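You operate a simulated robot arm through the tools that you are given. There is no shell and no other tool. Be economical: measure what you need, move in short steps, check, and stop when the job is done.

Carry out the task below with a simulated robot arm. There is one attempt and no reset: what you move stays moved.

## Task
Clamp the green note pad in the pad press and brush glue on its top edge.
Fine: clamp it before the glue goes on and leave it clamped. Use the brush and the glue tub; brush back in its tray, then shut the tub's lid. Leave the other note pads.

It is judged by the outcome, as a careful person would: the job done as asked, and still so three seconds after it is handed in. It fails if anything else is knocked over, pushed out of place, dropped, spilled or broken. A push-on lid holds only when it is set on centred and level and pressed home; a screw cap is set on level and turned clockwise until tight.

## Robot
A 7-joint arm with a two-finger parallel gripper, fixed in place. Base frame: the origin is at the foot of the arm, x ahead of it, y to its left, z up; the work surface is at about z = 0.85. Readings come in m, rad, newtons and seconds.
With the tool pointing down near the work surface it reaches from about 0.1 to 0.88 m from the base axis. Its first joint turns from -2.007 to 2.007 rad. Payload 3.91 kg.
The TCP is the grasp point between the finger pads, 0.03 m short of the fingertips. In the tool frame z runs along the fingers and y along their closing line. Largest opening 0.11 m; finger width 0.02, thickness 0.01; the body of the gripper, 0.048 by 0.112 m, starts 0.055 m behind the TCP.
Orientation is that of the tool frame in the base frame, as a unit quaternion [x, y, z, w]. With the fingers straight down and closing along the base's y, the tool's x points along the base's -x, its y along +y and its z along -z.

## Interface
- The arm moves only by the tool servo_tool. Its argument "increments" is a list of rows, each a list of 3 entries, a list of its own where there are three numbers: the opening, from 0 (shut) to 1 (fully open), then the shift along the tool's x, y, z in units of 30 mm (1.0 is 30 mm), then the turn, a rotation vector about the tool's x, y, z in units of 4 degrees (1.0 is 4 degrees). In form: [[jaw, [tx, ty, tz], [rx, ry, rz]], ...]. A call has 1 to 12 rows; each row shifts and turns the commanded pose from where the row before left it, along the tool's axes as they then stand. A call with a number of a shift or a turn outside -1 to 1 is refused whole. A row lasts 0.2 s, in which the tool goes at most 0.05 m and 0.15 rad; a call with a longer step from one row to the next is refused whole, and so is a gripper value outside its range. A pose out of reach is approached as far as the arm can. The call stops where the force on the tool passes 90 N (or 10 N more than at its start, if that is more) or the arm is blocked; 0.2 s more then pass. The fingers move at their own pace (about 0.153 m/s each) and stop on an object; they squeeze with about 43 N. The grip force told is the motor's: it shows also when the fingers shut on nothing. Time passes only in rows, and 0.2 s behind the last, so rows that do not move let the fingers close. The reply holds the time, the measured pose of the TCP, the force on the tool along the base axes, the opening and the grip force, in the units named above and with some noise.
- Cameras (640 x 400 px; columns grow to the right, rows downward): "scene" is fixed at [0.4008, -0.4991, 1.573]; the picture's right is [0.33, -0.94, 0.00], its down [-0.84, -0.29, -0.46] and it looks along [0.44, 0.15, -0.89] (base axes); focal length 318 px, centre (320, 200). "wrist" rides on the gripper at [0.072, 0.017, -0.103] in the tool frame; the picture's right is [-0.23, 0.97, 0.00], its down [-0.76, -0.18, -0.62] and it looks along [-0.61, -0.14, 0.78] (tool axes); focal length 222 px, centre (320, 200). There is no depth. A picture from a camera that has moved, and an enlarged one, comes with that camera's place and axes in the base frame and with its lens.
- snapshot(camera): a new picture of that camera. No time passes.
- raise_lower(by): slides the trunk up (or, below 0, down) by that many m; the arm rides with it, the base frame stays. It gives what a move gives, with no picture.
- close_up(camera, box): a new picture of the part [left, top, right, bottom] of that camera's present view, enlarged. No time passes.
- sign_off(): hands the job in; it is judged then, once.

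Work in short steps. Places have to be worked out from the pictures, the camera data and where the tool is seen: move nearer, look again, correct. Check each grasp and each placing, and mend what went wrong. You have 120 turns and 64 pictures in all, those below and enlarged ones among them. Open the gripper and draw the arm clear of the work before you hand the job in, unless the task says otherwise; then end with one line.

The tools are called after "Emit:" by a JSON object that holds its "op" and its "data". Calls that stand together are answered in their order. servo_tool: Moves the arm, as the interface text tells. Its arguments: {"type":"object","properties":{"increments":{"type":"array","items":{"type":"array"}}},"required":["increments"]} The other tools are called the same way: raise_lower (by) slides the trunk up or down; snapshot (camera) takes a picture; close_up (camera, box) takes an enlarged picture of a part of a camera's view; sign_off () hands the job in.

At the start:

```text
clock: 0.0
ee_pos: [0.5818, -0.3249, 1.2817]
tool_rot: [0.0, 1.0, 0.0, 0.0]
force: [-0.3, 0.3, 0.5]
grip_width: 0.1099
finger_force: 0.0
trunk travel left (down, up): [-0.925, 0.065]
```

scene: 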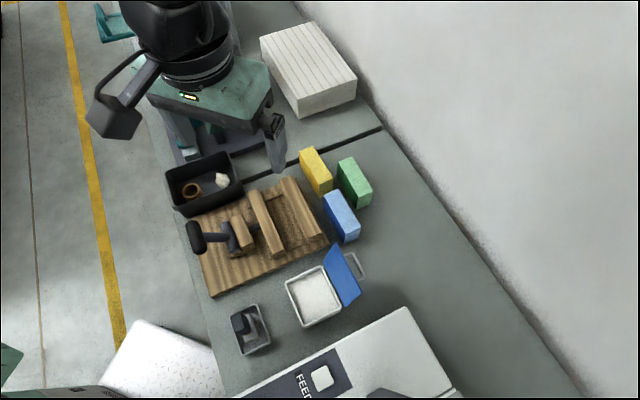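
wrist: 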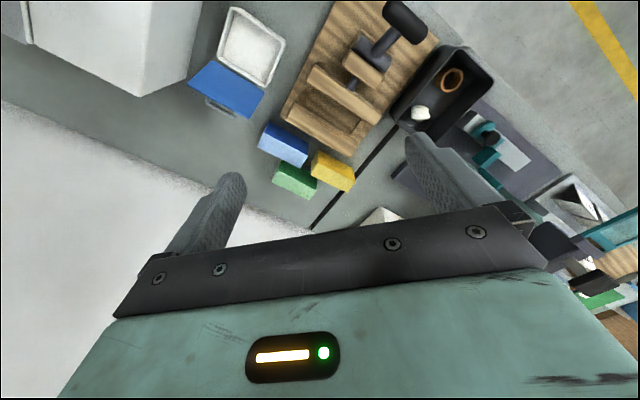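

I'll start by enlarging the scene view to see the press, pads, tub and brush in detail.

Emit:
{"op": "close_up", "data": {"camera": "scene", "box": [160, 130, 400, 280]}}

Emit:
{"op": "close_up", "data": {"camera": "scene", "box": [200, 220, 424, 360]}}

```text
2.67 times, centred on (280, 205) of scene
camera zoom: at [0.4008, -0.4991, 1.573], right [0.33, -0.94, 0.0], down [-0.84, -0.29, -0.46], along [0.44, 0.15, -0.89], focal length 849 px, centre (427, 187)
```

zoom: 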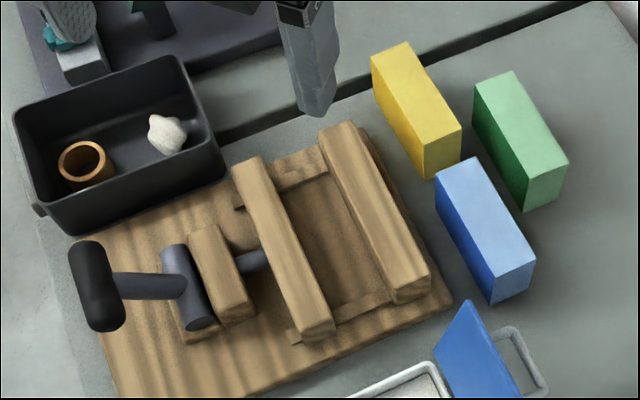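

```text
2.86 times, centred on (312, 290) of scene
camera zoom: at [0.4008, -0.4991, 1.573], right [0.33, -0.94, 0.0], down [-0.84, -0.29, -0.46], along [0.44, 0.15, -0.89], focal length 909 px, centre (343, -57)
```

zoom: 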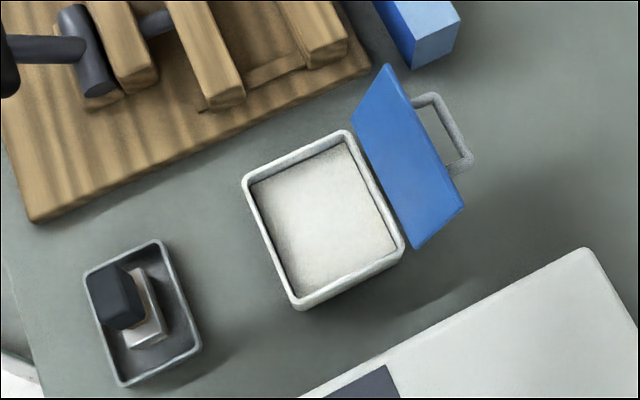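

The press sits around (0.63,-0.27), the tub near (0.52,-0.45), the brush tray near (0.42,-0.34), and the green pad near (0.81,-0.45). I'll move back and down to look closely at the press mechanism.

Emit:
{"op": "servo_tool", "data": {"increments": [[1, [0.57, 0.4, 0.95], [0, 0, 0]], [1, [0.57, 0.4, 0.95], [0, 0, 0]], [1, [0.57, 0.4, 0.95], [0, 0, 0]], [1, [0.57, 0.4, 0.95], [0, 0, 0]], [1, [0.57, 0.4, 0.95], [0, 0, 0]], [1, [0.57, 0.4, 0.95], [0, 0, 0]], [1, [0.57, 0.4, 0.95], [0, 0, 0]]]}}

Emit:
{"op": "snapshot", "data": {"camera": "wrist"}}

```text
clock: 1.6
ee_pos: [0.4656, -0.2409, 1.0799]
tool_rot: [0.0, 1.0, 0.001, -0.002]
force: [-0.2, 0.1, 0.0]
grip_width: 0.11
finger_force: 0.0
out of reach, approached as far as the arm can: row 7
trunk travel left (down, up): [-0.925, 0.065]
```

```text
59 pictures are left
camera wrist: at [0.3942, -0.2255, 1.1846], right [0.23, 0.97, 0.0], down [0.76, -0.18, 0.62], along [0.61, -0.14, -0.78], focal length 222 px, centre (320, 200)
```

wrist: 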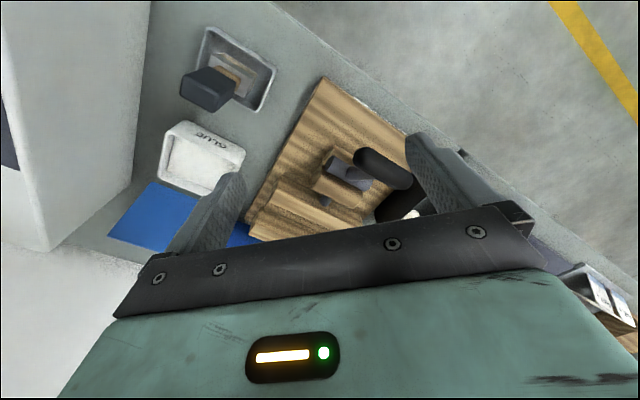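

The gripper hides the far half, but the handle is visible; I'll enlarge here and on the scene camera's handle area.

Emit:
{"op": "close_up", "data": {"camera": "wrist", "box": [230, 70, 440, 250]}}

Emit:
{"op": "close_up", "data": {"camera": "scene", "box": [170, 190, 290, 265]}}

```text
2.22 times, centred on (335, 160) of wrist
camera zoom: at [0.3942, -0.2255, 1.1846], right [0.23, 0.97, 0.0], down [0.76, -0.18, 0.62], along [0.61, -0.14, -0.78], focal length 494 px, centre (287, 289)
```

zoom: 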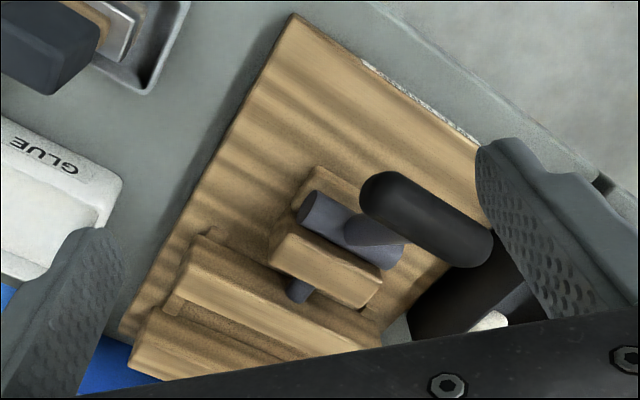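

```text
5.33 times, centred on (230, 228) of scene
camera zoom: at [0.4008, -0.4991, 1.573], right [0.33, -0.94, 0.0], down [-0.84, -0.29, -0.46], along [0.44, 0.15, -0.89], focal length 1697 px, centre (800, 53)
```

zoom: 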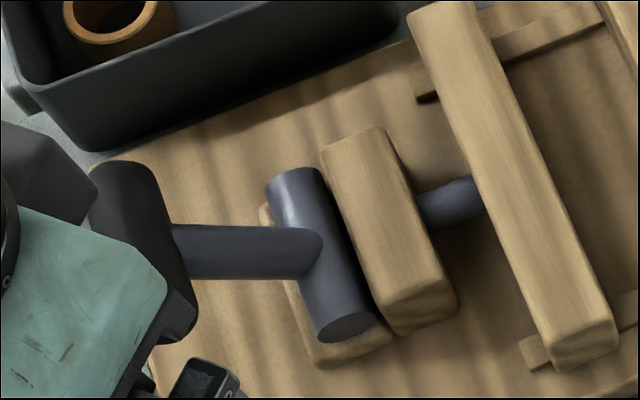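

The press has a lever (hub at ≈(0.578,-0.226,0.90), grip at ≈(0.538,-0.186,0.962)) driving the moving jaw. Now I'll rise, yaw about 44° to line up with the pads, then lower the trunk somewhat to gain reach.

Emit:
{"op": "servo_tool", "data": {"increments": [[1, [0, 0, -0.5], [0, 0, -1]], [1, [0, 0, -0.5], [0, 0, -1]], [1, [0, 0, -0.5], [0, 0, -1]], [1, [0, 0, -0.5], [0, 0, -1]], [1, [0, 0, -0.5], [0, 0, -1]], [1, [0, 0, -0.5], [0, 0, -1]], [1, [0, 0, -0.5], [0, 0, -1]], [1, [0, 0, -0.5], [0, 0, -1]], [1, [0, 0, -0.5], [0, 0, -1]], [1, [0, 0, -0.5], [0, 0, -1]], [1, [0, 0, -0.5], [0, 0, -1]]]}}

Emit:
{"op": "raise_lower", "data": {"by": -0.15}}

```text
clock: 4.0
ee_pos: [0.4711, -0.2465, 1.2452]
tool_rot: [-0.375, 0.927, 0.0, 0.0]
force: [0.1, -0.1, -0.2]
grip_width: 0.1102
finger_force: 0.1
out of reach, approached as far as the arm can: row 2, 4
trunk travel left (down, up): [-0.925, 0.065]
```

```text
clock: 5.8
ee_pos: [0.4713, -0.2448, 1.0958]
tool_rot: [-0.374, 0.927, 0.0, 0.0]
force: [-0.4, -0.3, -0.4]
grip_width: 0.1098
finger_force: 0.2
trunk travel left (down, up): [-0.775, 0.215]
```

The trunk is down 0.15 m. Next I'll move out at height toward the green pad, passing above everything.

Emit:
{"op": "servo_tool", "data": {"increments": [[1, [-0.28, -1, 0], [0, 0, 0]], [1, [-0.28, -1, 0], [0, 0, 0]], [1, [-0.28, -1, 0], [0, 0, 0]], [1, [-0.28, -1, 0], [0, 0, 0]], [1, [-0.28, -1, 0], [0, 0, 0]], [1, [-0.28, -1, 0], [0, 0, 0]], [1, [-0.28, -1, 0], [0, 0, 0]], [1, [-0.28, -1, 0], [0, 0, 0]], [1, [-0.28, -1, 0], [0, 0, 0]], [1, [-0.28, -1, 0], [0, 0, 0]], [1, [-0.28, -1, 0.2], [0, 0, 0]], [1, [-0.28, -1, 0.2], [0, 0, 0]]]}}

Emit:
{"op": "snapshot", "data": {"camera": "wrist"}}

```text
clock: 8.3
ee_pos: [0.7915, -0.4369, 1.084]
tool_rot: [-0.375, 0.927, 0.0, 0.0]
force: [-0.6, 0.9, 0.8]
grip_width: 0.11
finger_force: 0.0
trunk travel left (down, up): [-0.775, 0.215]
```

```text
56 pictures are left
camera wrist: at [0.7284, -0.476, 1.1887], right [-0.51, 0.86, 0.0], down [0.67, 0.4, 0.62], along [0.53, 0.32, -0.78], focal length 222 px, centre (320, 200)
```

wrist: 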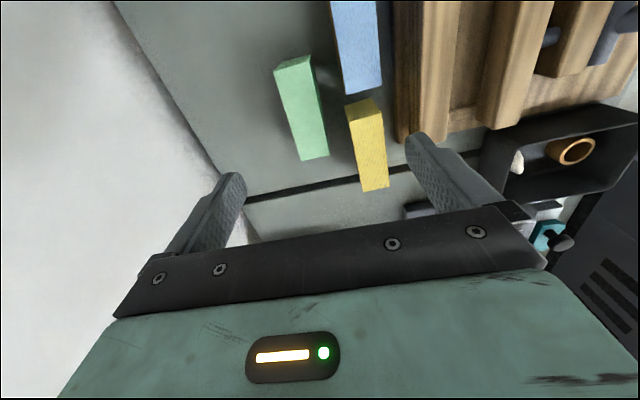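

Reach is fine at radius 0.90 here. I'll enlarge the pads to work out the exact placement of the green one.

Emit:
{"op": "close_up", "data": {"camera": "wrist", "box": [240, 0, 440, 200]}}

```text
2.00 times, centred on (340, 100) of wrist
camera zoom: at [0.7284, -0.476, 1.1887], right [-0.51, 0.86, 0.0], down [0.67, 0.4, 0.62], along [0.53, 0.32, -0.78], focal length 444 px, centre (280, 400)
```

zoom: 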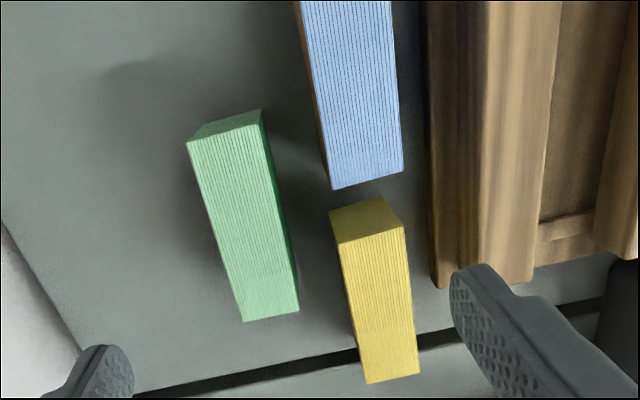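

Triangulation gives the green pad's centre as (0.810,-0.446), top z≈0.928, about 0.106×0.039, aligned with the tool. I'll narrow the jaws and come down over it, checking before closing.

Emit:
{"op": "servo_tool", "data": {"increments": [[0.58, [-0.12, -0.33, 0.5], [0, 0, 0]], [0.58, [-0.12, -0.33, 0.5], [0, 0, 0]], [0.58, [0, 0, 0.8], [0, 0, 0]], [0.58, [0, 0, 0.8], [0, 0, 0]], [0.58, [0, 0, 0.8], [0, 0, 0]], [0.58, [0, 0, 0.6], [0, 0, 0]]]}}

Emit:
{"op": "close_up", "data": {"camera": "wrist", "box": [160, 0, 480, 200]}}

Emit:
{"op": "close_up", "data": {"camera": "scene", "box": [260, 110, 420, 210]}}

```text
clock: 9.8
ee_pos: [0.8142, -0.444, 0.9604]
tool_rot: [-0.375, 0.927, 0.0, 0.0]
force: [0.0, 0.3, 0.1]
grip_width: 0.0638
finger_force: 0.1
trunk travel left (down, up): [-0.775, 0.215]
```

```text
2.00 times, centred on (320, 100) of wrist
camera zoom: at [0.7504, -0.4825, 1.064], right [-0.51, 0.86, 0.0], down [0.67, 0.4, 0.62], along [0.54, 0.32, -0.78], focal length 444 px, centre (320, 400)
```

zoom: 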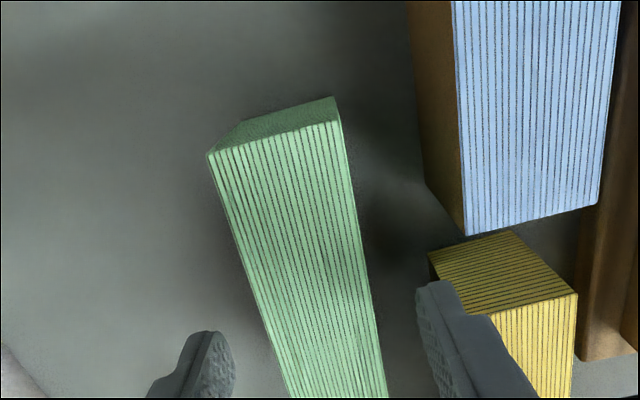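

```text
4.00 times, centred on (340, 160) of scene
camera zoom: at [0.4008, -0.4991, 1.573], right [0.33, -0.94, 0.0], down [-0.84, -0.29, -0.46], along [0.44, 0.15, -0.89], focal length 1273 px, centre (240, 360)
```

zoom: 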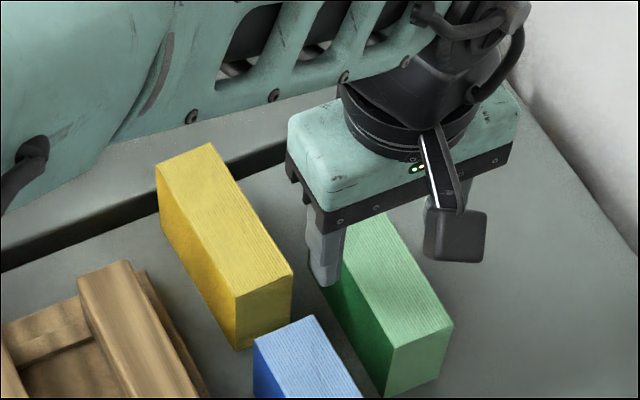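

The fingers straddle the pad with clearance on both sides, slightly off centre. I'll correct 3 mm, descend 42 mm and close.

Emit:
{"op": "servo_tool", "data": {"increments": [[0.58, [0.12, -0.1, 0.7], [0, 0, 0]], [0.58, [0, 0, 0.7], [0, 0, 0]], [0.58, [0, 0, 0], [0, 0, 0]], [0.2, [0, 0, 0], [0, 0, 0]], [0.2, [0, 0, 0], [0, 0, 0]], [0.2, [0, 0, 0], [0, 0, 0]]]}}

```text
clock: 11.2
ee_pos: [0.8121, -0.4488, 0.9205]
tool_rot: [-0.374, 0.927, 0.0, 0.0]
force: [0.2, -0.7, 0.1]
grip_width: 0.0396
finger_force: 42.6
trunk travel left (down, up): [-0.775, 0.215]
```

Gripped at 0.0396 m with full force. I'll lift 0.17 m and carry it toward the press.

Emit:
{"op": "servo_tool", "data": {"increments": [[0.2, [0, 0, -0.8], [0, 0, 0]], [0.2, [0, 0, -1], [0, 0, 0]], [0.2, [0, 0, -1], [0, 0, 0]], [0.2, [0, 0, -1], [0, 0, 0]], [0.2, [0, 0, -1], [0, 0, 0]], [0.2, [0, 0, -0.9], [0, 0, 0]], [0.2, [0.09, 1, 0], [0, 0, 0]], [0.2, [0.09, 1, 0], [0, 0, 0]], [0.2, [0.09, 1, 0], [0, 0, 0]], [0.2, [0.09, 1, 0], [0, 0, 0]], [0.2, [0.09, 1, 0], [0, 0, 0]], [0.2, [0.09, 1, 0], [0, 0, 0]]]}}

Emit:
{"op": "snapshot", "data": {"camera": "wrist"}}

Emit:
{"op": "close_up", "data": {"camera": "scene", "box": [180, 110, 380, 270]}}

```text
clock: 13.8
ee_pos: [0.6738, -0.33, 1.093]
tool_rot: [-0.374, 0.927, 0.0, 0.0]
force: [0.5, -0.6, -1.5]
grip_width: 0.0392
finger_force: 43.3
trunk travel left (down, up): [-0.775, 0.215]
```

```text
52 pictures are left
camera wrist: at [0.6111, -0.3697, 1.1971], right [-0.51, 0.86, 0.0], down [0.67, 0.4, 0.62], along [0.54, 0.32, -0.78], focal length 222 px, centre (320, 200)
```

wrist: 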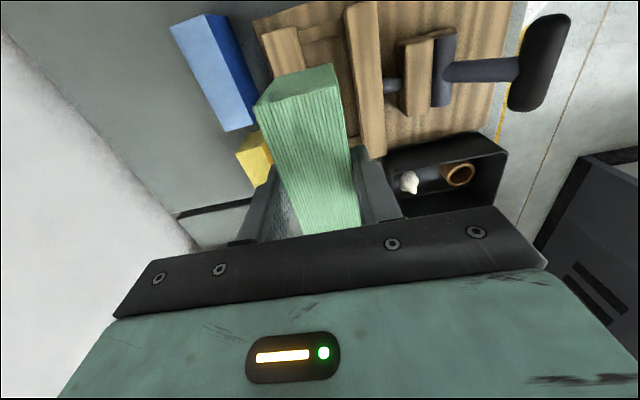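

```text
2.50 times, centred on (280, 190) of scene
camera zoom: at [0.4008, -0.4991, 1.573], right [0.33, -0.94, 0.0], down [-0.84, -0.29, -0.46], along [0.44, 0.15, -0.89], focal length 796 px, centre (420, 225)
```

zoom: 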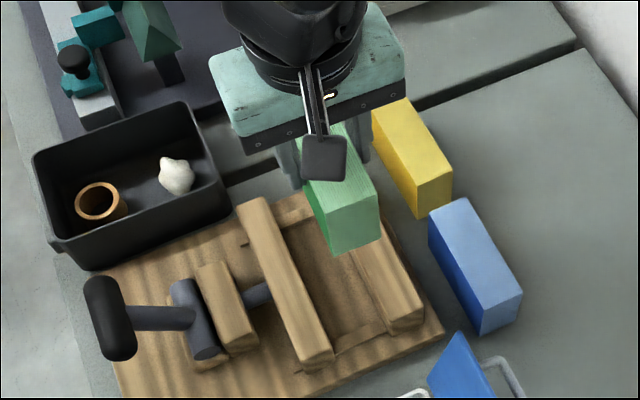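

The pad is held level. I'll enlarge the wrist view of the press to triangulate jaw heights and ends.

Emit:
{"op": "close_up", "data": {"camera": "wrist", "box": [240, 0, 560, 200]}}

Emit:
{"op": "close_up", "data": {"camera": "scene", "box": [230, 170, 350, 245]}}

```text
2.00 times, centred on (400, 100) of wrist
camera zoom: at [0.6111, -0.3697, 1.1971], right [-0.51, 0.86, 0.0], down [0.67, 0.4, 0.62], along [0.54, 0.32, -0.78], focal length 444 px, centre (160, 400)
```

zoom: 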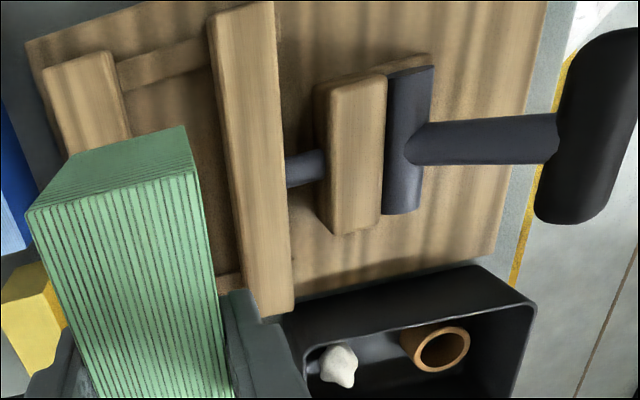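

```text
5.33 times, centred on (290, 208) of scene
camera zoom: at [0.4008, -0.4991, 1.573], right [0.33, -0.94, 0.0], down [-0.84, -0.29, -0.46], along [0.44, 0.15, -0.89], focal length 1697 px, centre (480, 160)
```

zoom: 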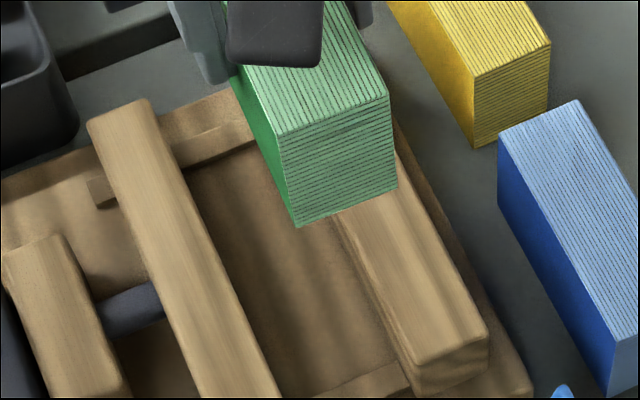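

Jaw tops are at z≈0.922 with a gap of about 54 mm, so my fingers (10 mm each side) would not fit down beside the 39.5 mm pad. I'll set the pad back at its spot and regrip it higher, by only its top 20 mm.

Emit:
{"op": "servo_tool", "data": {"increments": [[0.2, [-0.08, -0.864, 0], [0, 0, 0]], [0.2, [-0.08, -0.864, 0], [0, 0, 0]], [0.2, [-0.08, -0.864, 0], [0, 0, 0]], [0.2, [-0.08, -0.864, 0], [0, 0, 0]], [0.2, [-0.08, -0.864, 0], [0, 0, 0]], [0.2, [-0.08, -0.864, 0], [0, 0, 0]], [0.2, [-0.08, -0.864, 0], [0, 0, 0]], [0.2, [0, 0, 0], [0, 0, 0]], [0.2, [0, 0, 1], [0, 0, 0]], [0.2, [0, 0, 1], [0, 0, 0]], [0.2, [0, 0, 1], [0, 0, 0]], [0.2, [0, 0, 1], [0, 0, 0]]]}}

Emit:
{"op": "servo_tool", "data": {"increments": [[0.2, [0, 0, 0.6], [0, 0, 0]], [0.2, [0, 0, 0.5], [0, 0, 0]], [0.2, [0, 0, 0.2], [0, 0, 0]], [0.2, [0, 0, 0.2], [0, 0, 0]]]}}

```text
clock: 16.4
ee_pos: [0.8141, -0.4478, 0.9737]
tool_rot: [-0.375, 0.927, 0.001, 0.0]
force: [-0.2, 0.3, -1.1]
grip_width: 0.0395
finger_force: 43.0
trunk travel left (down, up): [-0.775, 0.215]
```

```text
clock: 17.4
ee_pos: [0.8131, -0.4484, 0.9285]
tool_rot: [-0.376, 0.927, 0.0, 0.0]
force: [-0.7, 0.7, -1.1]
grip_width: 0.0398
finger_force: 42.7
trunk travel left (down, up): [-0.775, 0.215]
```

About 8 mm remains; I'm easing down until contact shows.

Emit:
{"op": "servo_tool", "data": {"increments": [[0.2, [0, 0, 0.13], [0, 0, 0]], [0.2, [0, 0, 0.1], [0, 0, 0]], [0.2, [0, 0, 0.06], [0, 0, 0]], [0.2, [0, 0, 0], [0, 0, 0]]]}}

```text
clock: 18.4
ee_pos: [0.8138, -0.4485, 0.9207]
tool_rot: [-0.374, 0.927, -0.001, 0.001]
force: [3.2, 0.4, 6.8]
grip_width: 0.0393
finger_force: 43.4
trunk travel left (down, up): [-0.775, 0.215]
```

Contact felt at the same height as before. Opening slightly and rising 18 mm to regrip the top 20 mm.

Emit:
{"op": "servo_tool", "data": {"increments": [[0.5, [0, 0, 0], [0, 0, 0]], [0.5, [0, 0, 0], [0, 0, 0]], [0.5, [0, 0, -0.3], [0, 0, 0]], [0.5, [0, 0, -0.3], [0, 0, 0]], [0.5, [0, 0, 0], [0, 0, 0]], [0.2, [0, 0, 0], [0, 0, 0]], [0.2, [0, 0, 0], [0, 0, 0]], [0.2, [0, 0, 0], [0, 0, 0]]]}}

Emit:
{"op": "close_up", "data": {"camera": "scene", "box": [260, 110, 420, 210]}}

```text
clock: 20.1
ee_pos: [0.8137, -0.4485, 0.9379]
tool_rot: [-0.374, 0.927, 0.0, 0.0]
force: [-0.6, -0.3, 0.7]
grip_width: 0.0392
finger_force: 43.1
trunk travel left (down, up): [-0.775, 0.215]
```

```text
4.00 times, centred on (340, 160) of scene
camera zoom: at [0.4008, -0.4991, 1.573], right [0.33, -0.94, 0.0], down [-0.84, -0.29, -0.46], along [0.44, 0.15, -0.89], focal length 1273 px, centre (240, 360)
```

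zoom: 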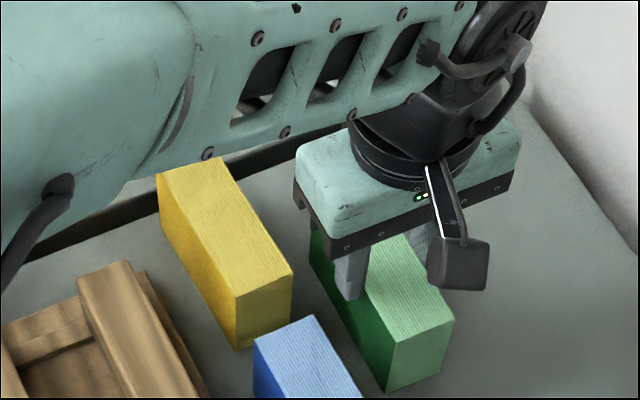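

Regripped firmly. Lifting 0.12 m and carrying it to above the gap centre, estimated at (0.668,-0.314).

Emit:
{"op": "servo_tool", "data": {"increments": [[0.2, [0, 0, -0.7], [0, 0, 0]], [0.2, [0, 0, -1], [0, 0, 0]], [0.2, [0, 0, -1], [0, 0, 0]], [0.2, [0, 0, -1], [0, 0, 0]], [0.2, [0, 0, -0.3], [0, 0, 0]], [0.2, [0.05, 0.94, 0], [0, 0, 0]], [0.2, [0.05, 0.94, 0], [0, 0, 0]], [0.2, [0.05, 0.94, 0], [0, 0, 0]], [0.2, [0.05, 0.94, 0], [0, 0, 0]], [0.2, [0.05, 0.94, 0], [0, 0, 0]], [0.2, [0.05, 0.94, 0], [0, 0, 0]], [0.2, [0.05, 0.94, 0], [0, 0, 0]]]}}

Emit:
{"op": "servo_tool", "data": {"increments": [[0.2, [0, 0, 0.6], [0, 0, 0]], [0.2, [0, 0, 0.5], [0, 0, 0]], [0.2, [0, 0, 0], [0, 0, 0]]]}}

Emit:
{"op": "close_up", "data": {"camera": "wrist", "box": [200, 0, 520, 200]}}

Emit:
{"op": "close_up", "data": {"camera": "scene", "box": [220, 150, 350, 255]}}

```text
clock: 22.8
ee_pos: [0.6662, -0.314, 1.0573]
tool_rot: [-0.373, 0.928, 0.0, 0.0]
force: [-0.3, 0.2, -1.7]
grip_width: 0.0394
finger_force: 43.0
trunk travel left (down, up): [-0.775, 0.215]
```

```text
clock: 23.6
ee_pos: [0.6687, -0.3158, 1.0236]
tool_rot: [-0.374, 0.927, 0.001, 0.0]
force: [-0.5, 0.6, -2.2]
grip_width: 0.0394
finger_force: 42.8
trunk travel left (down, up): [-0.775, 0.215]
```

```text
2.00 times, centred on (360, 100) of wrist
camera zoom: at [0.6061, -0.3543, 1.1274], right [-0.51, 0.86, 0.0], down [0.67, 0.4, 0.62], along [0.53, 0.32, -0.78], focal length 444 px, centre (240, 400)
```

zoom: 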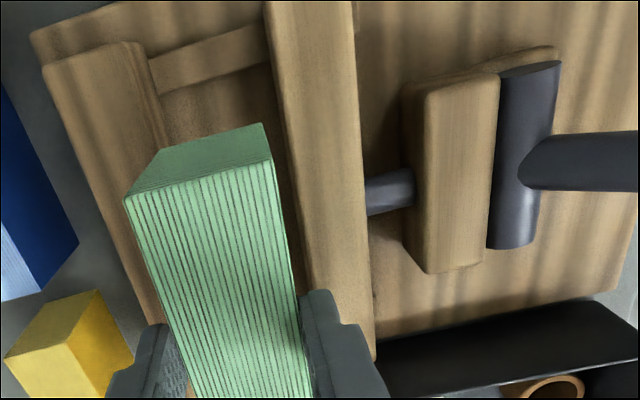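

```text
3.81 times, centred on (285, 202) of scene
camera zoom: at [0.4008, -0.4991, 1.573], right [0.33, -0.94, 0.0], down [-0.84, -0.29, -0.46], along [0.44, 0.15, -0.89], focal length 1212 px, centre (453, 190)
```

zoom: 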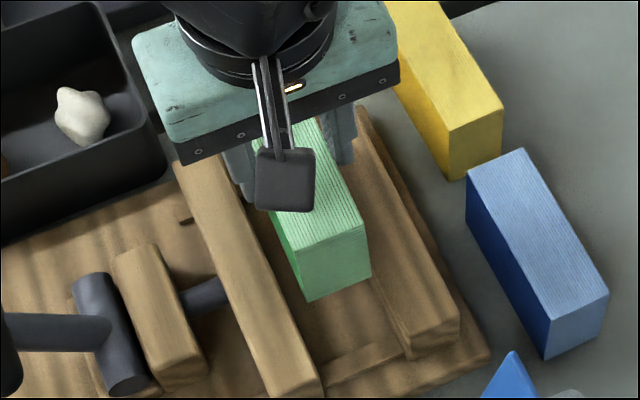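

The pad hangs just above the gap but about 3 mm toward the fixed jaw. I'll shift 3 mm and lower partway with small steps.

Emit:
{"op": "servo_tool", "data": {"increments": [[0.2, [0, 0.11, 0], [0, 0, 0]], [0.2, [0, 0, 0], [0, 0, 0]], [0.2, [0, 0, 0.4], [0, 0, 0]], [0.2, [0, 0, 0.4], [0, 0, 0]], [0.2, [0, 0, 0], [0, 0, 0]]]}}

Emit:
{"op": "close_up", "data": {"camera": "scene", "box": [220, 150, 350, 255]}}

```text
clock: 24.8
ee_pos: [0.6663, -0.3149, 0.9988]
tool_rot: [-0.374, 0.927, 0.0, 0.0]
force: [0.0, -0.6, -1.9]
grip_width: 0.0391
finger_force: 42.6
trunk travel left (down, up): [-0.775, 0.215]
```

```text
3.81 times, centred on (285, 202) of scene
camera zoom: at [0.4008, -0.4991, 1.573], right [0.33, -0.94, 0.0], down [-0.84, -0.29, -0.46], along [0.44, 0.15, -0.89], focal length 1212 px, centre (453, 190)
```

zoom: 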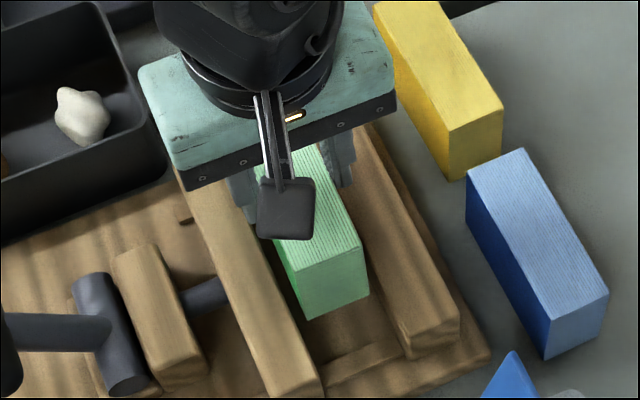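

It's entering the gap with clearance on both sides and no contact force. I'll keep lowering until it rests on the board.

Emit:
{"op": "servo_tool", "data": {"increments": [[0.2, [0, 0, 0.5], [0, 0, 0]], [0.2, [0, 0, 0.5], [0, 0, 0]], [0.2, [0, 0, 0.15], [0, 0, 0]], [0.2, [0, 0, 0.15], [0, 0, 0]], [0.2, [0, 0, 0], [0, 0, 0]]]}}

```text
clock: 25.9
ee_pos: [0.6643, -0.3136, 0.9618]
tool_rot: [-0.374, 0.927, 0.0, 0.0]
force: [1.2, -0.1, -1.8]
grip_width: 0.0394
finger_force: 42.9
trunk travel left (down, up): [-0.775, 0.215]
```

Still no contact; continuing in 3 mm steps.

Emit:
{"op": "servo_tool", "data": {"increments": [[0.2, [0, 0, 0.1], [0, 0, 0]], [0.2, [0, 0, 0.1], [0, 0, 0]], [0.2, [0, 0, 0], [0, 0, 0]]]}}

Emit:
{"op": "close_up", "data": {"camera": "scene", "box": [220, 150, 350, 255]}}

```text
clock: 26.8
ee_pos: [0.6639, -0.3128, 0.958]
tool_rot: [-0.375, 0.927, -0.002, 0.001]
force: [-3.6, -1.5, 20.7]
grip_width: 0.0392
finger_force: 42.9
trunk travel left (down, up): [-0.775, 0.215]
```

```text
3.81 times, centred on (285, 202) of scene
camera zoom: at [0.4008, -0.4991, 1.573], right [0.33, -0.94, 0.0], down [-0.84, -0.29, -0.46], along [0.44, 0.15, -0.89], focal length 1212 px, centre (453, 190)
```

zoom: 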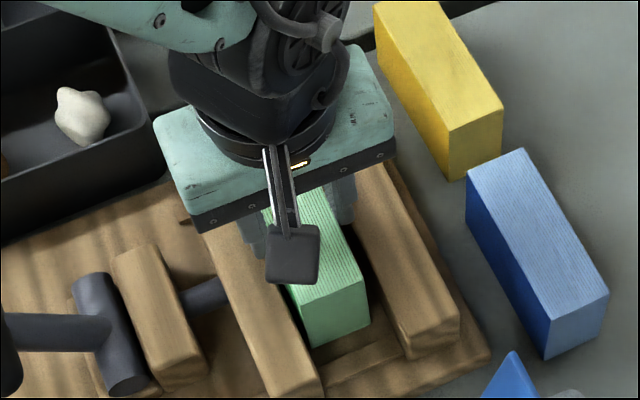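

Contact of 20 N at TCP 0.958, meaning the pad bottom is at ≈0.87, the board. I'll release, rise and inspect.

Emit:
{"op": "servo_tool", "data": {"increments": [[0.2, [0, 0, -0.06], [0, 0, 0]], [0.5, [0, 0, 0], [0, 0, 0]], [0.5, [0, 0, 0], [0, 0, 0]], [0.5, [0, 0, -0.5], [0, 0, 0]], [0.5, [0, 0, -1], [0, 0, 0]], [0.5, [0, 0, -1], [0, 0, 0]], [0.5, [0, 0, -1], [0, 0, 0]], [0.5, [0, 0, 0], [0, 0, 0]]]}}

Emit:
{"op": "snapshot", "data": {"camera": "wrist"}}

```text
clock: 28.6
ee_pos: [0.6655, -0.3127, 1.0633]
tool_rot: [-0.374, 0.927, 0.0, -0.001]
force: [0.1, -0.8, 0.1]
grip_width: 0.0549
finger_force: 0.0
trunk travel left (down, up): [-0.775, 0.215]
```

```text
43 pictures are left
camera wrist: at [0.6017, -0.3509, 1.1666], right [-0.51, 0.86, 0.0], down [0.67, 0.4, 0.62], along [0.54, 0.32, -0.78], focal length 222 px, centre (320, 200)
```

wrist: 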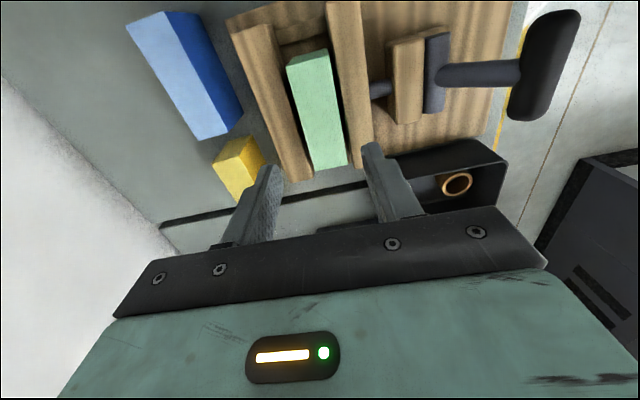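

The pad stands well between the jaws. Next I'll close the fingers, move over the lever grip (0.536,-0.185), and stop above it.

Emit:
{"op": "servo_tool", "data": {"increments": [[0, [0.02, 0.866, 0], [0, 0, 0]], [0, [0.02, 0.866, 0], [0, 0, 0]], [0, [0.02, 0.866, 0], [0, 0, 0]], [0, [0.02, 0.866, 0], [0, 0, 0]], [0, [0.02, 0.866, 0], [0, 0, 0]], [0, [0.02, 0.866, 0], [0, 0, 0]], [0, [0.02, 0.866, 0], [0, 0, 0]], [0, [0, 0, 0.9], [0, 0, 0]], [0, [0, 0, 0.4], [0, 0, 0]], [0, [0, 0, 0], [0, 0, 0]]]}}

Emit:
{"op": "close_up", "data": {"camera": "scene", "box": [150, 140, 350, 265]}}

```text
clock: 30.8
ee_pos: [0.5374, -0.1847, 1.023]
tool_rot: [-0.375, 0.927, 0.0, 0.0]
force: [0.1, -0.3, -0.1]
grip_width: 0.0
finger_force: 37.7
trunk travel left (down, up): [-0.775, 0.215]
```

```text
3.20 times, centred on (250, 202) of scene
camera zoom: at [0.4008, -0.4991, 1.573], right [0.33, -0.94, 0.0], down [-0.84, -0.29, -0.46], along [0.44, 0.15, -0.89], focal length 1018 px, centre (544, 192)
```

zoom: 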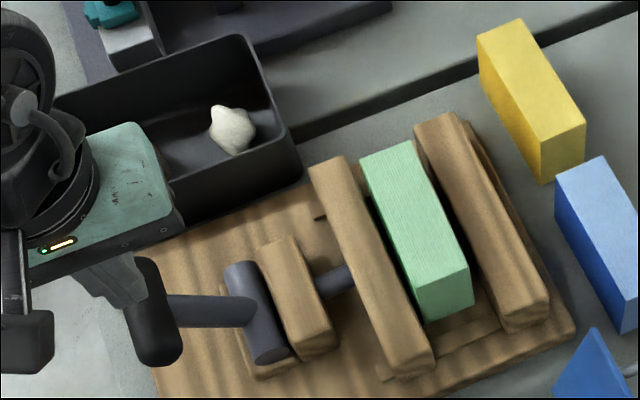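

The fingertips are about 15 mm above the grip. I'll push down and slightly outward along the lever's arc, reading the force.

Emit:
{"op": "servo_tool", "data": {"increments": [[0, [0, 0, 0.4], [0, 0, 0]], [0, [0, 0.1, 0.2], [0, 0, 0]], [0, [0, 0.2, 0.2], [0, 0, 0]], [0, [0, 0.2, 0.2], [0, 0, 0]]]}}

Emit:
{"op": "close_up", "data": {"camera": "scene", "box": [150, 140, 350, 265]}}

```text
clock: 31.8
ee_pos: [0.5263, -0.1727, 0.9932]
tool_rot: [-0.373, 0.928, 0.0, 0.001]
force: [-0.7, 0.4, -0.3]
grip_width: 0.0001
finger_force: 37.4
trunk travel left (down, up): [-0.775, 0.215]
```

```text
3.20 times, centred on (250, 202) of scene
camera zoom: at [0.4008, -0.4991, 1.573], right [0.33, -0.94, 0.0], down [-0.84, -0.29, -0.46], along [0.44, 0.15, -0.89], focal length 1018 px, centre (544, 192)
```

zoom: 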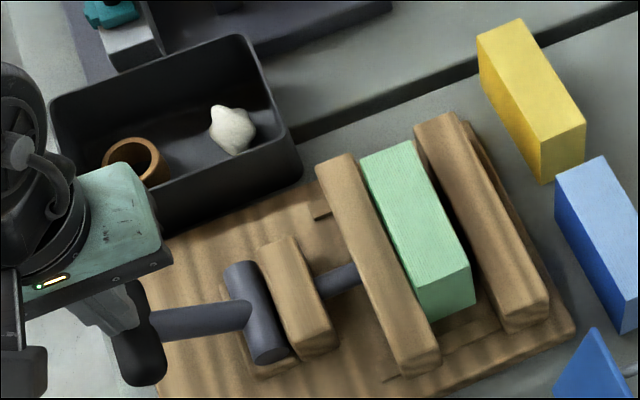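

The lever turned down easily and the jaw moved toward the pad, so down is clamping. I'll continue along the arc.

Emit:
{"op": "servo_tool", "data": {"increments": [[0, [0, 0.17, 0.25], [0, 0, 0]], [0, [0, 0.14, 0.25], [0, 0, 0]], [0, [0, 0.12, 0.25], [0, 0, 0]], [0, [0, 0.08, 0.25], [0, 0, 0]]]}}

Emit:
{"op": "close_up", "data": {"camera": "scene", "box": [150, 140, 350, 265]}}

```text
clock: 32.8
ee_pos: [0.5146, -0.1628, 0.963]
tool_rot: [-0.374, 0.927, -0.001, -0.001]
force: [-0.5, 0.2, 0.4]
grip_width: 0.0
finger_force: 37.6
trunk travel left (down, up): [-0.775, 0.215]
```

```text
3.20 times, centred on (250, 202) of scene
camera zoom: at [0.4008, -0.4991, 1.573], right [0.33, -0.94, 0.0], down [-0.84, -0.29, -0.46], along [0.44, 0.15, -0.89], focal length 1018 px, centre (544, 192)
```

zoom: 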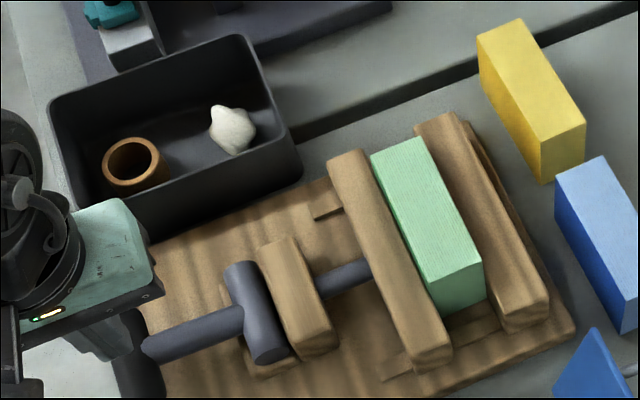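

The jaw is now pushing the pad toward the fixed jaw. Continuing down.

Emit:
{"op": "servo_tool", "data": {"increments": [[0, [0, 0.03, 0.25], [0, 0, 0]], [0, [0, 0, 0.25], [0, 0, 0]], [0, [0, 0, 0.25], [0, 0, 0]], [0, [0, 0, 0.15], [0, 0, 0]]]}}

Emit:
{"op": "close_up", "data": {"camera": "scene", "box": [150, 140, 350, 265]}}

```text
clock: 33.7
ee_pos: [0.5134, -0.1615, 0.9436]
tool_rot: [-0.375, 0.927, -0.003, 0.004]
force: [-10.8, 4.5, 84.0]
grip_width: 0.0
finger_force: 37.6
trunk travel left (down, up): [-0.775, 0.215]
stopped in row 4: the force on the tool passed its limit (the readings are from after the stop); the commanded pose is now the measured one
```

```text
3.20 times, centred on (250, 202) of scene
camera zoom: at [0.4008, -0.4991, 1.573], right [0.33, -0.94, 0.0], down [-0.84, -0.29, -0.46], along [0.44, 0.15, -0.89], focal length 1018 px, centre (544, 192)
```

zoom: 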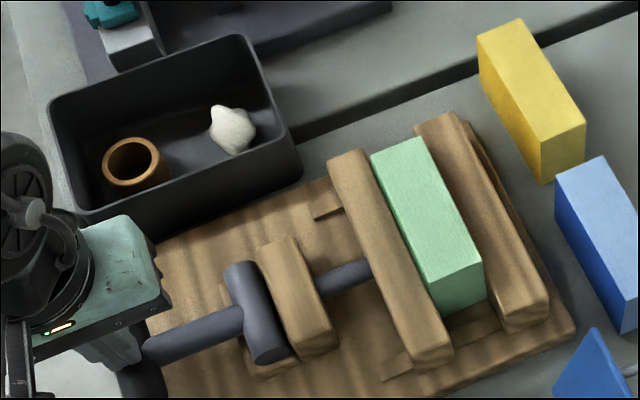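

The lever hit a firm stop (84 N). I'll back off and check that it holds and that the pad is clamped.

Emit:
{"op": "servo_tool", "data": {"increments": [[0, [0, 0, -0.7], [0, 0, 0]], [0, [0, 0, -1], [0, 0, 0]], [0, [0, 0, -1], [0, 0, 0]], [0, [0, 0, -1], [0, 0, 0]], [0, [0, -1, 0], [0, 0, 0]], [0, [0, -1, 0], [0, 0, 0]], [0, [0, -1, 0], [0, 0, 0]], [0, [0, -1, 0], [0, 0, 0]], [0, [0, -1, 0], [0, 0, 0]], [0, [0, 0, 0], [0, 0, 0]]]}}

Emit:
{"op": "close_up", "data": {"camera": "wrist", "box": [200, 0, 520, 200]}}

Emit:
{"op": "close_up", "data": {"camera": "scene", "box": [170, 165, 330, 265]}}

```text
clock: 35.9
ee_pos: [0.6201, -0.2708, 1.0527]
tool_rot: [-0.375, 0.927, -0.001, 0.002]
force: [-0.4, -0.7, -0.6]
grip_width: 0.0001
finger_force: 37.6
trunk travel left (down, up): [-0.775, 0.215]
```

```text
2.00 times, centred on (360, 100) of wrist
camera zoom: at [0.5572, -0.3083, 1.1563], right [-0.51, 0.86, 0.0], down [0.67, 0.4, 0.63], along [0.54, 0.32, -0.78], focal length 444 px, centre (240, 400)
```

zoom: 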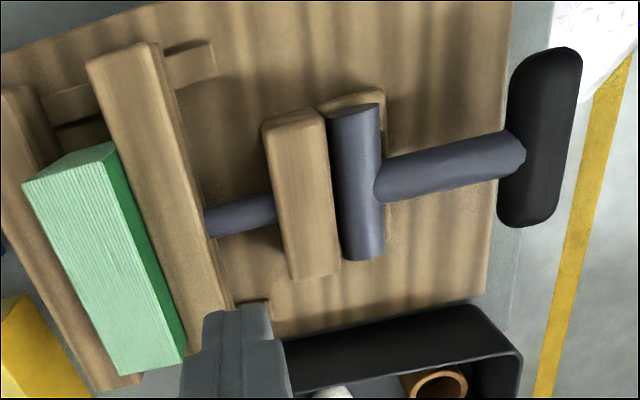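

```text
4.00 times, centred on (250, 215) of scene
camera zoom: at [0.4008, -0.4991, 1.573], right [0.33, -0.94, 0.0], down [-0.84, -0.29, -0.46], along [0.44, 0.15, -0.89], focal length 1273 px, centre (600, 140)
```

zoom: 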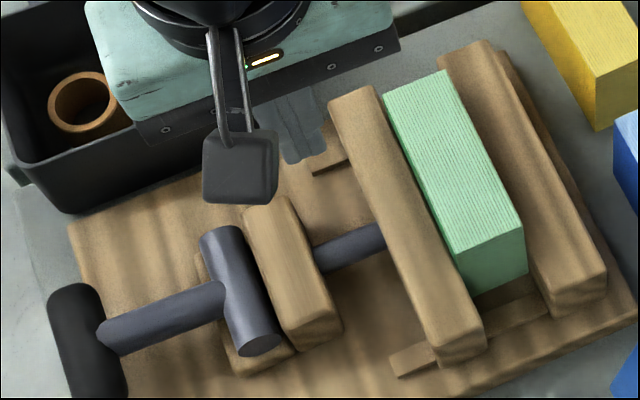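

The lever stays down and the pad is squeezed between the jaws. Next the brush: I'll move above its tray for a look.

Emit:
{"op": "servo_tool", "data": {"increments": [[0.6, [0.92, 0.44, 0], [0, 0, 0]], [0.6, [0.92, 0.44, 0], [0, 0, 0]], [0.6, [0.92, 0.44, 0], [0, 0, 0]], [0.6, [0.92, 0.44, 0], [0, 0, 0]], [0.6, [0.92, 0.44, 0], [0, 0, 0]], [0.6, [0.92, 0.44, 0], [0, 0, 0]], [0.6, [0.92, 0.44, 0], [0, 0, 0]], [0.6, [0, 0, 0], [0, 0, 0]]]}}

Emit:
{"op": "snapshot", "data": {"camera": "wrist"}}

Emit:
{"op": "close_up", "data": {"camera": "scene", "box": [210, 285, 310, 375]}}

```text
clock: 37.7
ee_pos: [0.417, -0.3353, 1.0507]
tool_rot: [-0.375, 0.927, -0.002, 0.002]
force: [0.2, 0.2, 0.4]
grip_width: 0.0662
finger_force: 0.1
trunk travel left (down, up): [-0.775, 0.215]
```

```text
36 pictures are left
camera wrist: at [0.3529, -0.374, 1.155], right [-0.51, 0.86, 0.0], down [0.67, 0.4, 0.63], along [0.54, 0.32, -0.78], focal length 222 px, centre (320, 200)
```

wrist: 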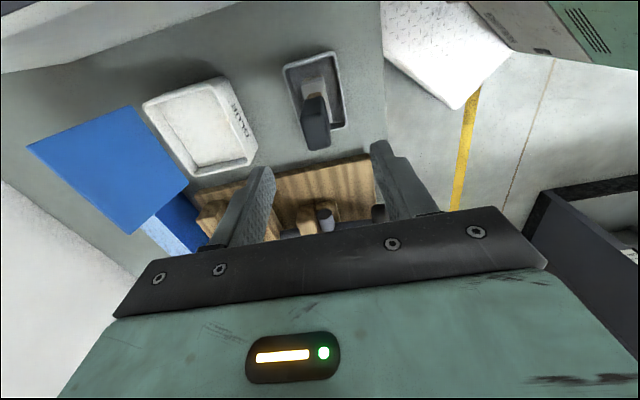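

```text
4.44 times, centred on (260, 330) of scene
camera zoom: at [0.4008, -0.4991, 1.573], right [0.33, -0.94, 0.0], down [-0.84, -0.29, -0.46], along [0.44, 0.15, -0.89], focal length 1414 px, centre (587, -378)
```

zoom: 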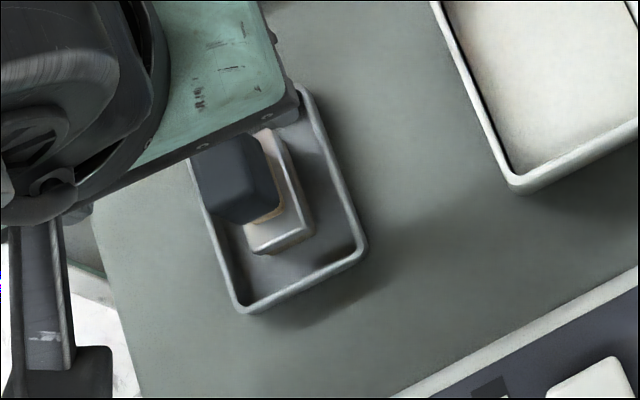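

I can see the brush standing in its tray; zooming for geometry.

Emit:
{"op": "close_up", "data": {"camera": "wrist", "box": [240, 30, 400, 160]}}

Emit:
{"op": "close_up", "data": {"camera": "wrist", "box": [10, 60, 290, 240]}}

```text
3.08 times, centred on (320, 95) of wrist
camera zoom: at [0.3529, -0.374, 1.155], right [-0.51, 0.86, 0.0], down [0.67, 0.4, 0.63], along [0.54, 0.32, -0.78], focal length 684 px, centre (320, 523)
```

zoom: 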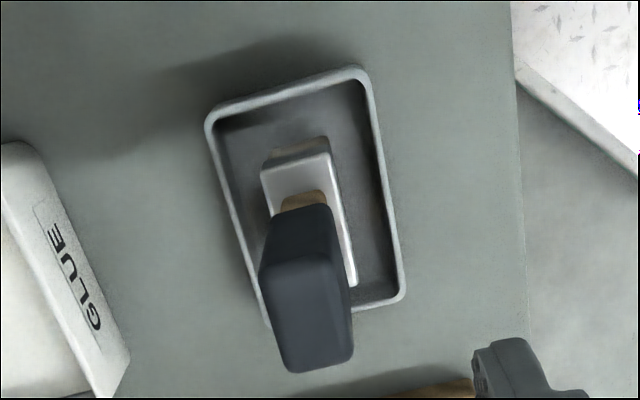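

```text
2.22 times, centred on (150, 150) of wrist
camera zoom: at [0.3529, -0.374, 1.155], right [-0.51, 0.86, 0.0], down [0.67, 0.4, 0.63], along [0.54, 0.32, -0.78], focal length 494 px, centre (698, 311)
```

zoom: 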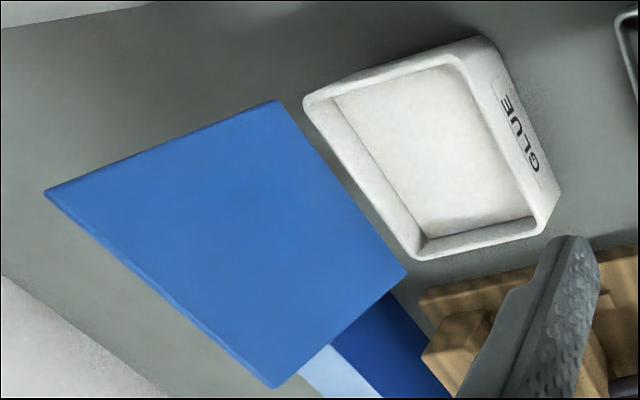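

The brush stands upright, handle top about (0.421,-0.339,0.962), about 22 mm thick along the closing line and aligned with the tool. Descending over it with open jaws.

Emit:
{"op": "servo_tool", "data": {"increments": [[0.6, [-0.02, -0.19, 0.5], [0, 0, 0]], [0.6, [0, 0, 0.8], [0, 0, 0]], [0.6, [0, 0, 0.8], [0, 0, 0]], [0.6, [0, 0, 0.5], [0, 0, 0]], [0.6, [0, 0, 0], [0, 0, 0]]]}}

Emit:
{"op": "snapshot", "data": {"camera": "wrist"}}

```text
clock: 38.9
ee_pos: [0.4207, -0.3412, 0.9727]
tool_rot: [-0.374, 0.927, -0.001, 0.003]
force: [0.2, -0.4, 0.3]
grip_width: 0.0664
finger_force: 0.0
trunk travel left (down, up): [-0.775, 0.215]
```

```text
32 pictures are left
camera wrist: at [0.3571, -0.3794, 1.0756], right [-0.51, 0.86, 0.0], down [0.67, 0.4, 0.63], along [0.54, 0.32, -0.78], focal length 222 px, centre (320, 200)
```

wrist: 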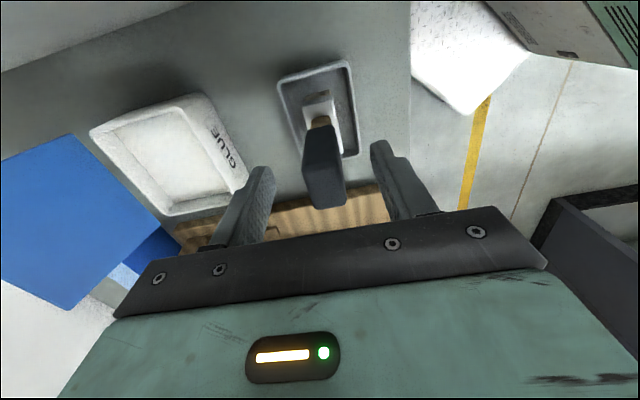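

The handle is centred between the fingers. Descending 30 mm and closing.

Emit:
{"op": "servo_tool", "data": {"increments": [[0.6, [0, 0, 0.6], [0, 0, 0]], [0.6, [0, 0, 0.4], [0, 0, 0]], [0.6, [0, 0, 0], [0, 0, 0]], [0.05, [0, 0, 0], [0, 0, 0]], [0.05, [0, 0, 0], [0, 0, 0]], [0.05, [0, 0, 0], [0, 0, 0]]]}}

Emit:
{"op": "snapshot", "data": {"camera": "wrist"}}

```text
clock: 40.3
ee_pos: [0.4216, -0.342, 0.9409]
tool_rot: [-0.374, 0.927, -0.002, 0.003]
force: [-0.5, 0.1, 1.5]
grip_width: 0.0203
finger_force: 43.7
trunk travel left (down, up): [-0.775, 0.215]
```

```text
31 pictures are left
camera wrist: at [0.3575, -0.3809, 1.0445], right [-0.51, 0.86, 0.0], down [0.67, 0.4, 0.63], along [0.54, 0.32, -0.78], focal length 222 px, centre (320, 200)
```

wrist: 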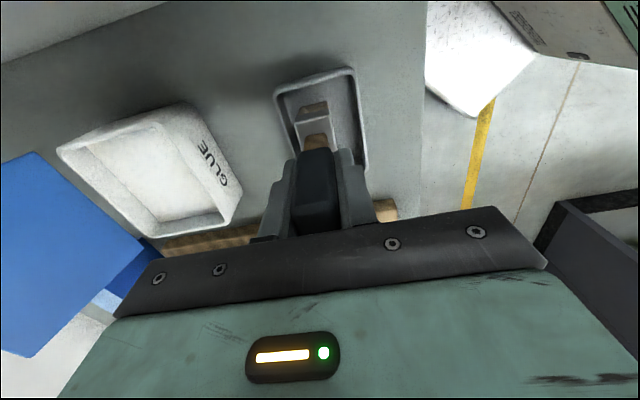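

Gripped (20 mm). The tub centre comes out at (0.521,-0.444), rim z≈0.896, with its lid standing up on the far side to z≈0.99. Lifting the brush 0.1 m and moving over the tub.

Emit:
{"op": "servo_tool", "data": {"increments": [[0.05, [0, 0, -0.5], [0, 0, 0]], [0.05, [0, 0, -0.9], [0, 0, 0]], [0.05, [0, 0, -1], [0, 0, 0]], [0.05, [0, 0, -1], [0, 0, 0]], [0.05, [0, -0.9, 0], [0, 0, 0]], [0.05, [0, -0.9, 0], [0, 0, 0]], [0.05, [0, -0.9, 0], [0, 0, 0]], [0.05, [0, -0.9, 0], [0, 0, 0]], [0.05, [0, -0.9, 0], [0, 0, 0]], [0.05, [0, 0, 0], [0, 0, 0]]]}}

Emit:
{"op": "close_up", "data": {"camera": "scene", "box": [240, 210, 400, 350]}}

Emit:
{"op": "close_up", "data": {"camera": "wrist", "box": [160, 0, 480, 200]}}

```text
clock: 42.5
ee_pos: [0.5143, -0.4369, 1.0454]
tool_rot: [-0.375, 0.927, -0.002, 0.003]
force: [0.3, -0.2, -0.5]
grip_width: 0.0203
finger_force: 42.9
trunk travel left (down, up): [-0.775, 0.215]
```

```text
2.86 times, centred on (320, 280) of scene
camera zoom: at [0.4008, -0.4991, 1.573], right [0.33, -0.94, 0.0], down [-0.84, -0.29, -0.46], along [0.44, 0.15, -0.89], focal length 909 px, centre (320, -29)
```

zoom: 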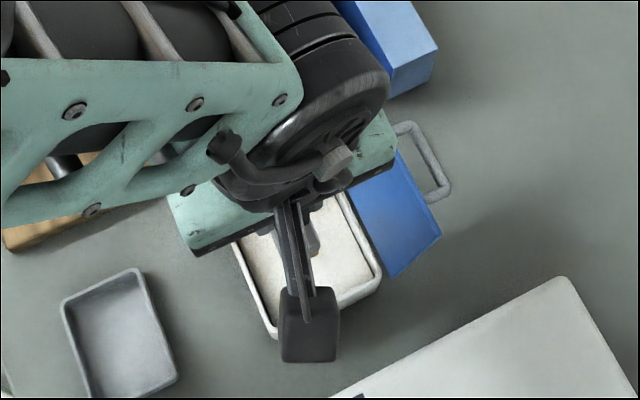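

```text
2.00 times, centred on (320, 100) of wrist
camera zoom: at [0.4507, -0.476, 1.149], right [-0.51, 0.86, 0.0], down [0.67, 0.4, 0.63], along [0.54, 0.32, -0.78], focal length 444 px, centre (320, 400)
```

zoom: 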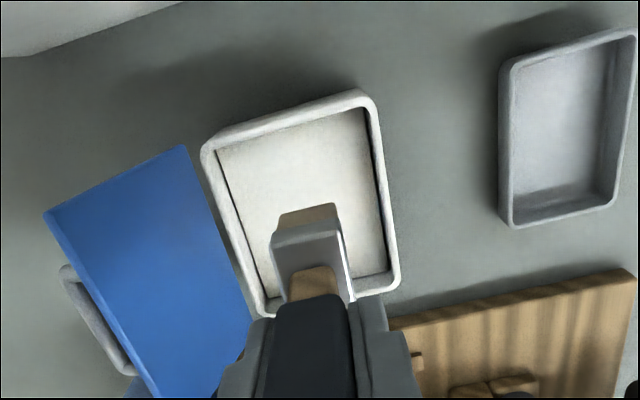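

The brush is over the tub's opening. Lowering toward the glue surface.

Emit:
{"op": "servo_tool", "data": {"increments": [[0.05, [0, 0, 0.8], [0, 0, 0]], [0.05, [0, 0, 0.8], [0, 0, 0]], [0.05, [0, 0, 0.8], [0, 0, 0]], [0.05, [0, 0, 0.2], [0, 0, 0]], [0.05, [0, 0, 0], [0, 0, 0]]]}}

Emit:
{"op": "snapshot", "data": {"camera": "wrist"}}

```text
clock: 43.7
ee_pos: [0.5141, -0.4365, 0.9686]
tool_rot: [-0.375, 0.927, -0.003, 0.002]
force: [-2.3, 1.4, 22.2]
grip_width: 0.0207
finger_force: 43.1
trunk travel left (down, up): [-0.775, 0.215]
```

```text
28 pictures are left
camera wrist: at [0.45, -0.4758, 1.072], right [-0.51, 0.86, -0.01], down [0.67, 0.4, 0.63], along [0.54, 0.32, -0.78], focal length 222 px, centre (320, 200)
```

wrist: 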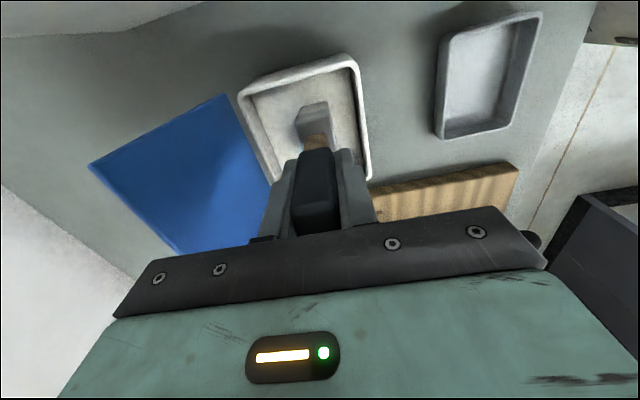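

22 N contact: the bristles are on the glue inside the tub. I'll ease off, make a short back-and-forth to load the brush, then lift straight out.

Emit:
{"op": "servo_tool", "data": {"increments": [[0.05, [0, 0, -0.05], [0, 0, 0]], [0.05, [0.25, 0, 0], [0, 0, 0]], [0.05, [-0.25, 0, 0], [0, 0, 0]], [0.05, [-0.25, 0, 0], [0, 0, 0]], [0.05, [0.25, 0, 0], [0, 0, 0]], [0.05, [0, 0, -0.5], [0, 0, 0]], [0.05, [0, 0, -0.9], [0, 0, 0]], [0.05, [0, 0, -1], [0, 0, 0]], [0.05, [0, 0, -0.9], [0, 0, 0]], [0.05, [0, 0, 0], [0, 0, 0]]]}}

Emit:
{"op": "close_up", "data": {"camera": "wrist", "box": [160, 0, 480, 200]}}

```text
clock: 45.9
ee_pos: [0.516, -0.4408, 1.0669]
tool_rot: [-0.374, 0.927, -0.001, 0.003]
force: [0.4, 0.6, -1.7]
grip_width: 0.0205
finger_force: 42.4
trunk travel left (down, up): [-0.775, 0.215]
```

```text
2.00 times, centred on (320, 100) of wrist
camera zoom: at [0.4524, -0.4783, 1.1708], right [-0.51, 0.86, 0.0], down [0.67, 0.4, 0.63], along [0.54, 0.32, -0.78], focal length 444 px, centre (320, 400)
```

zoom: 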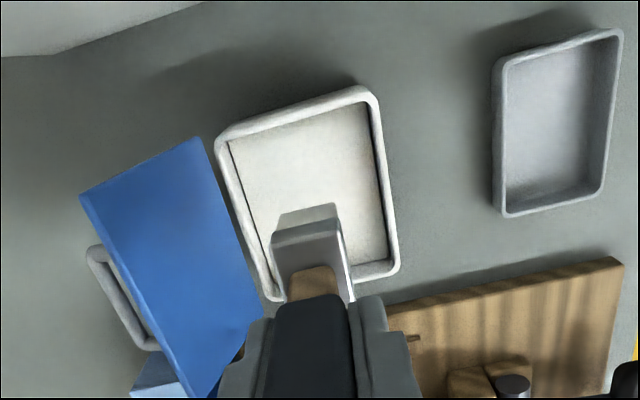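

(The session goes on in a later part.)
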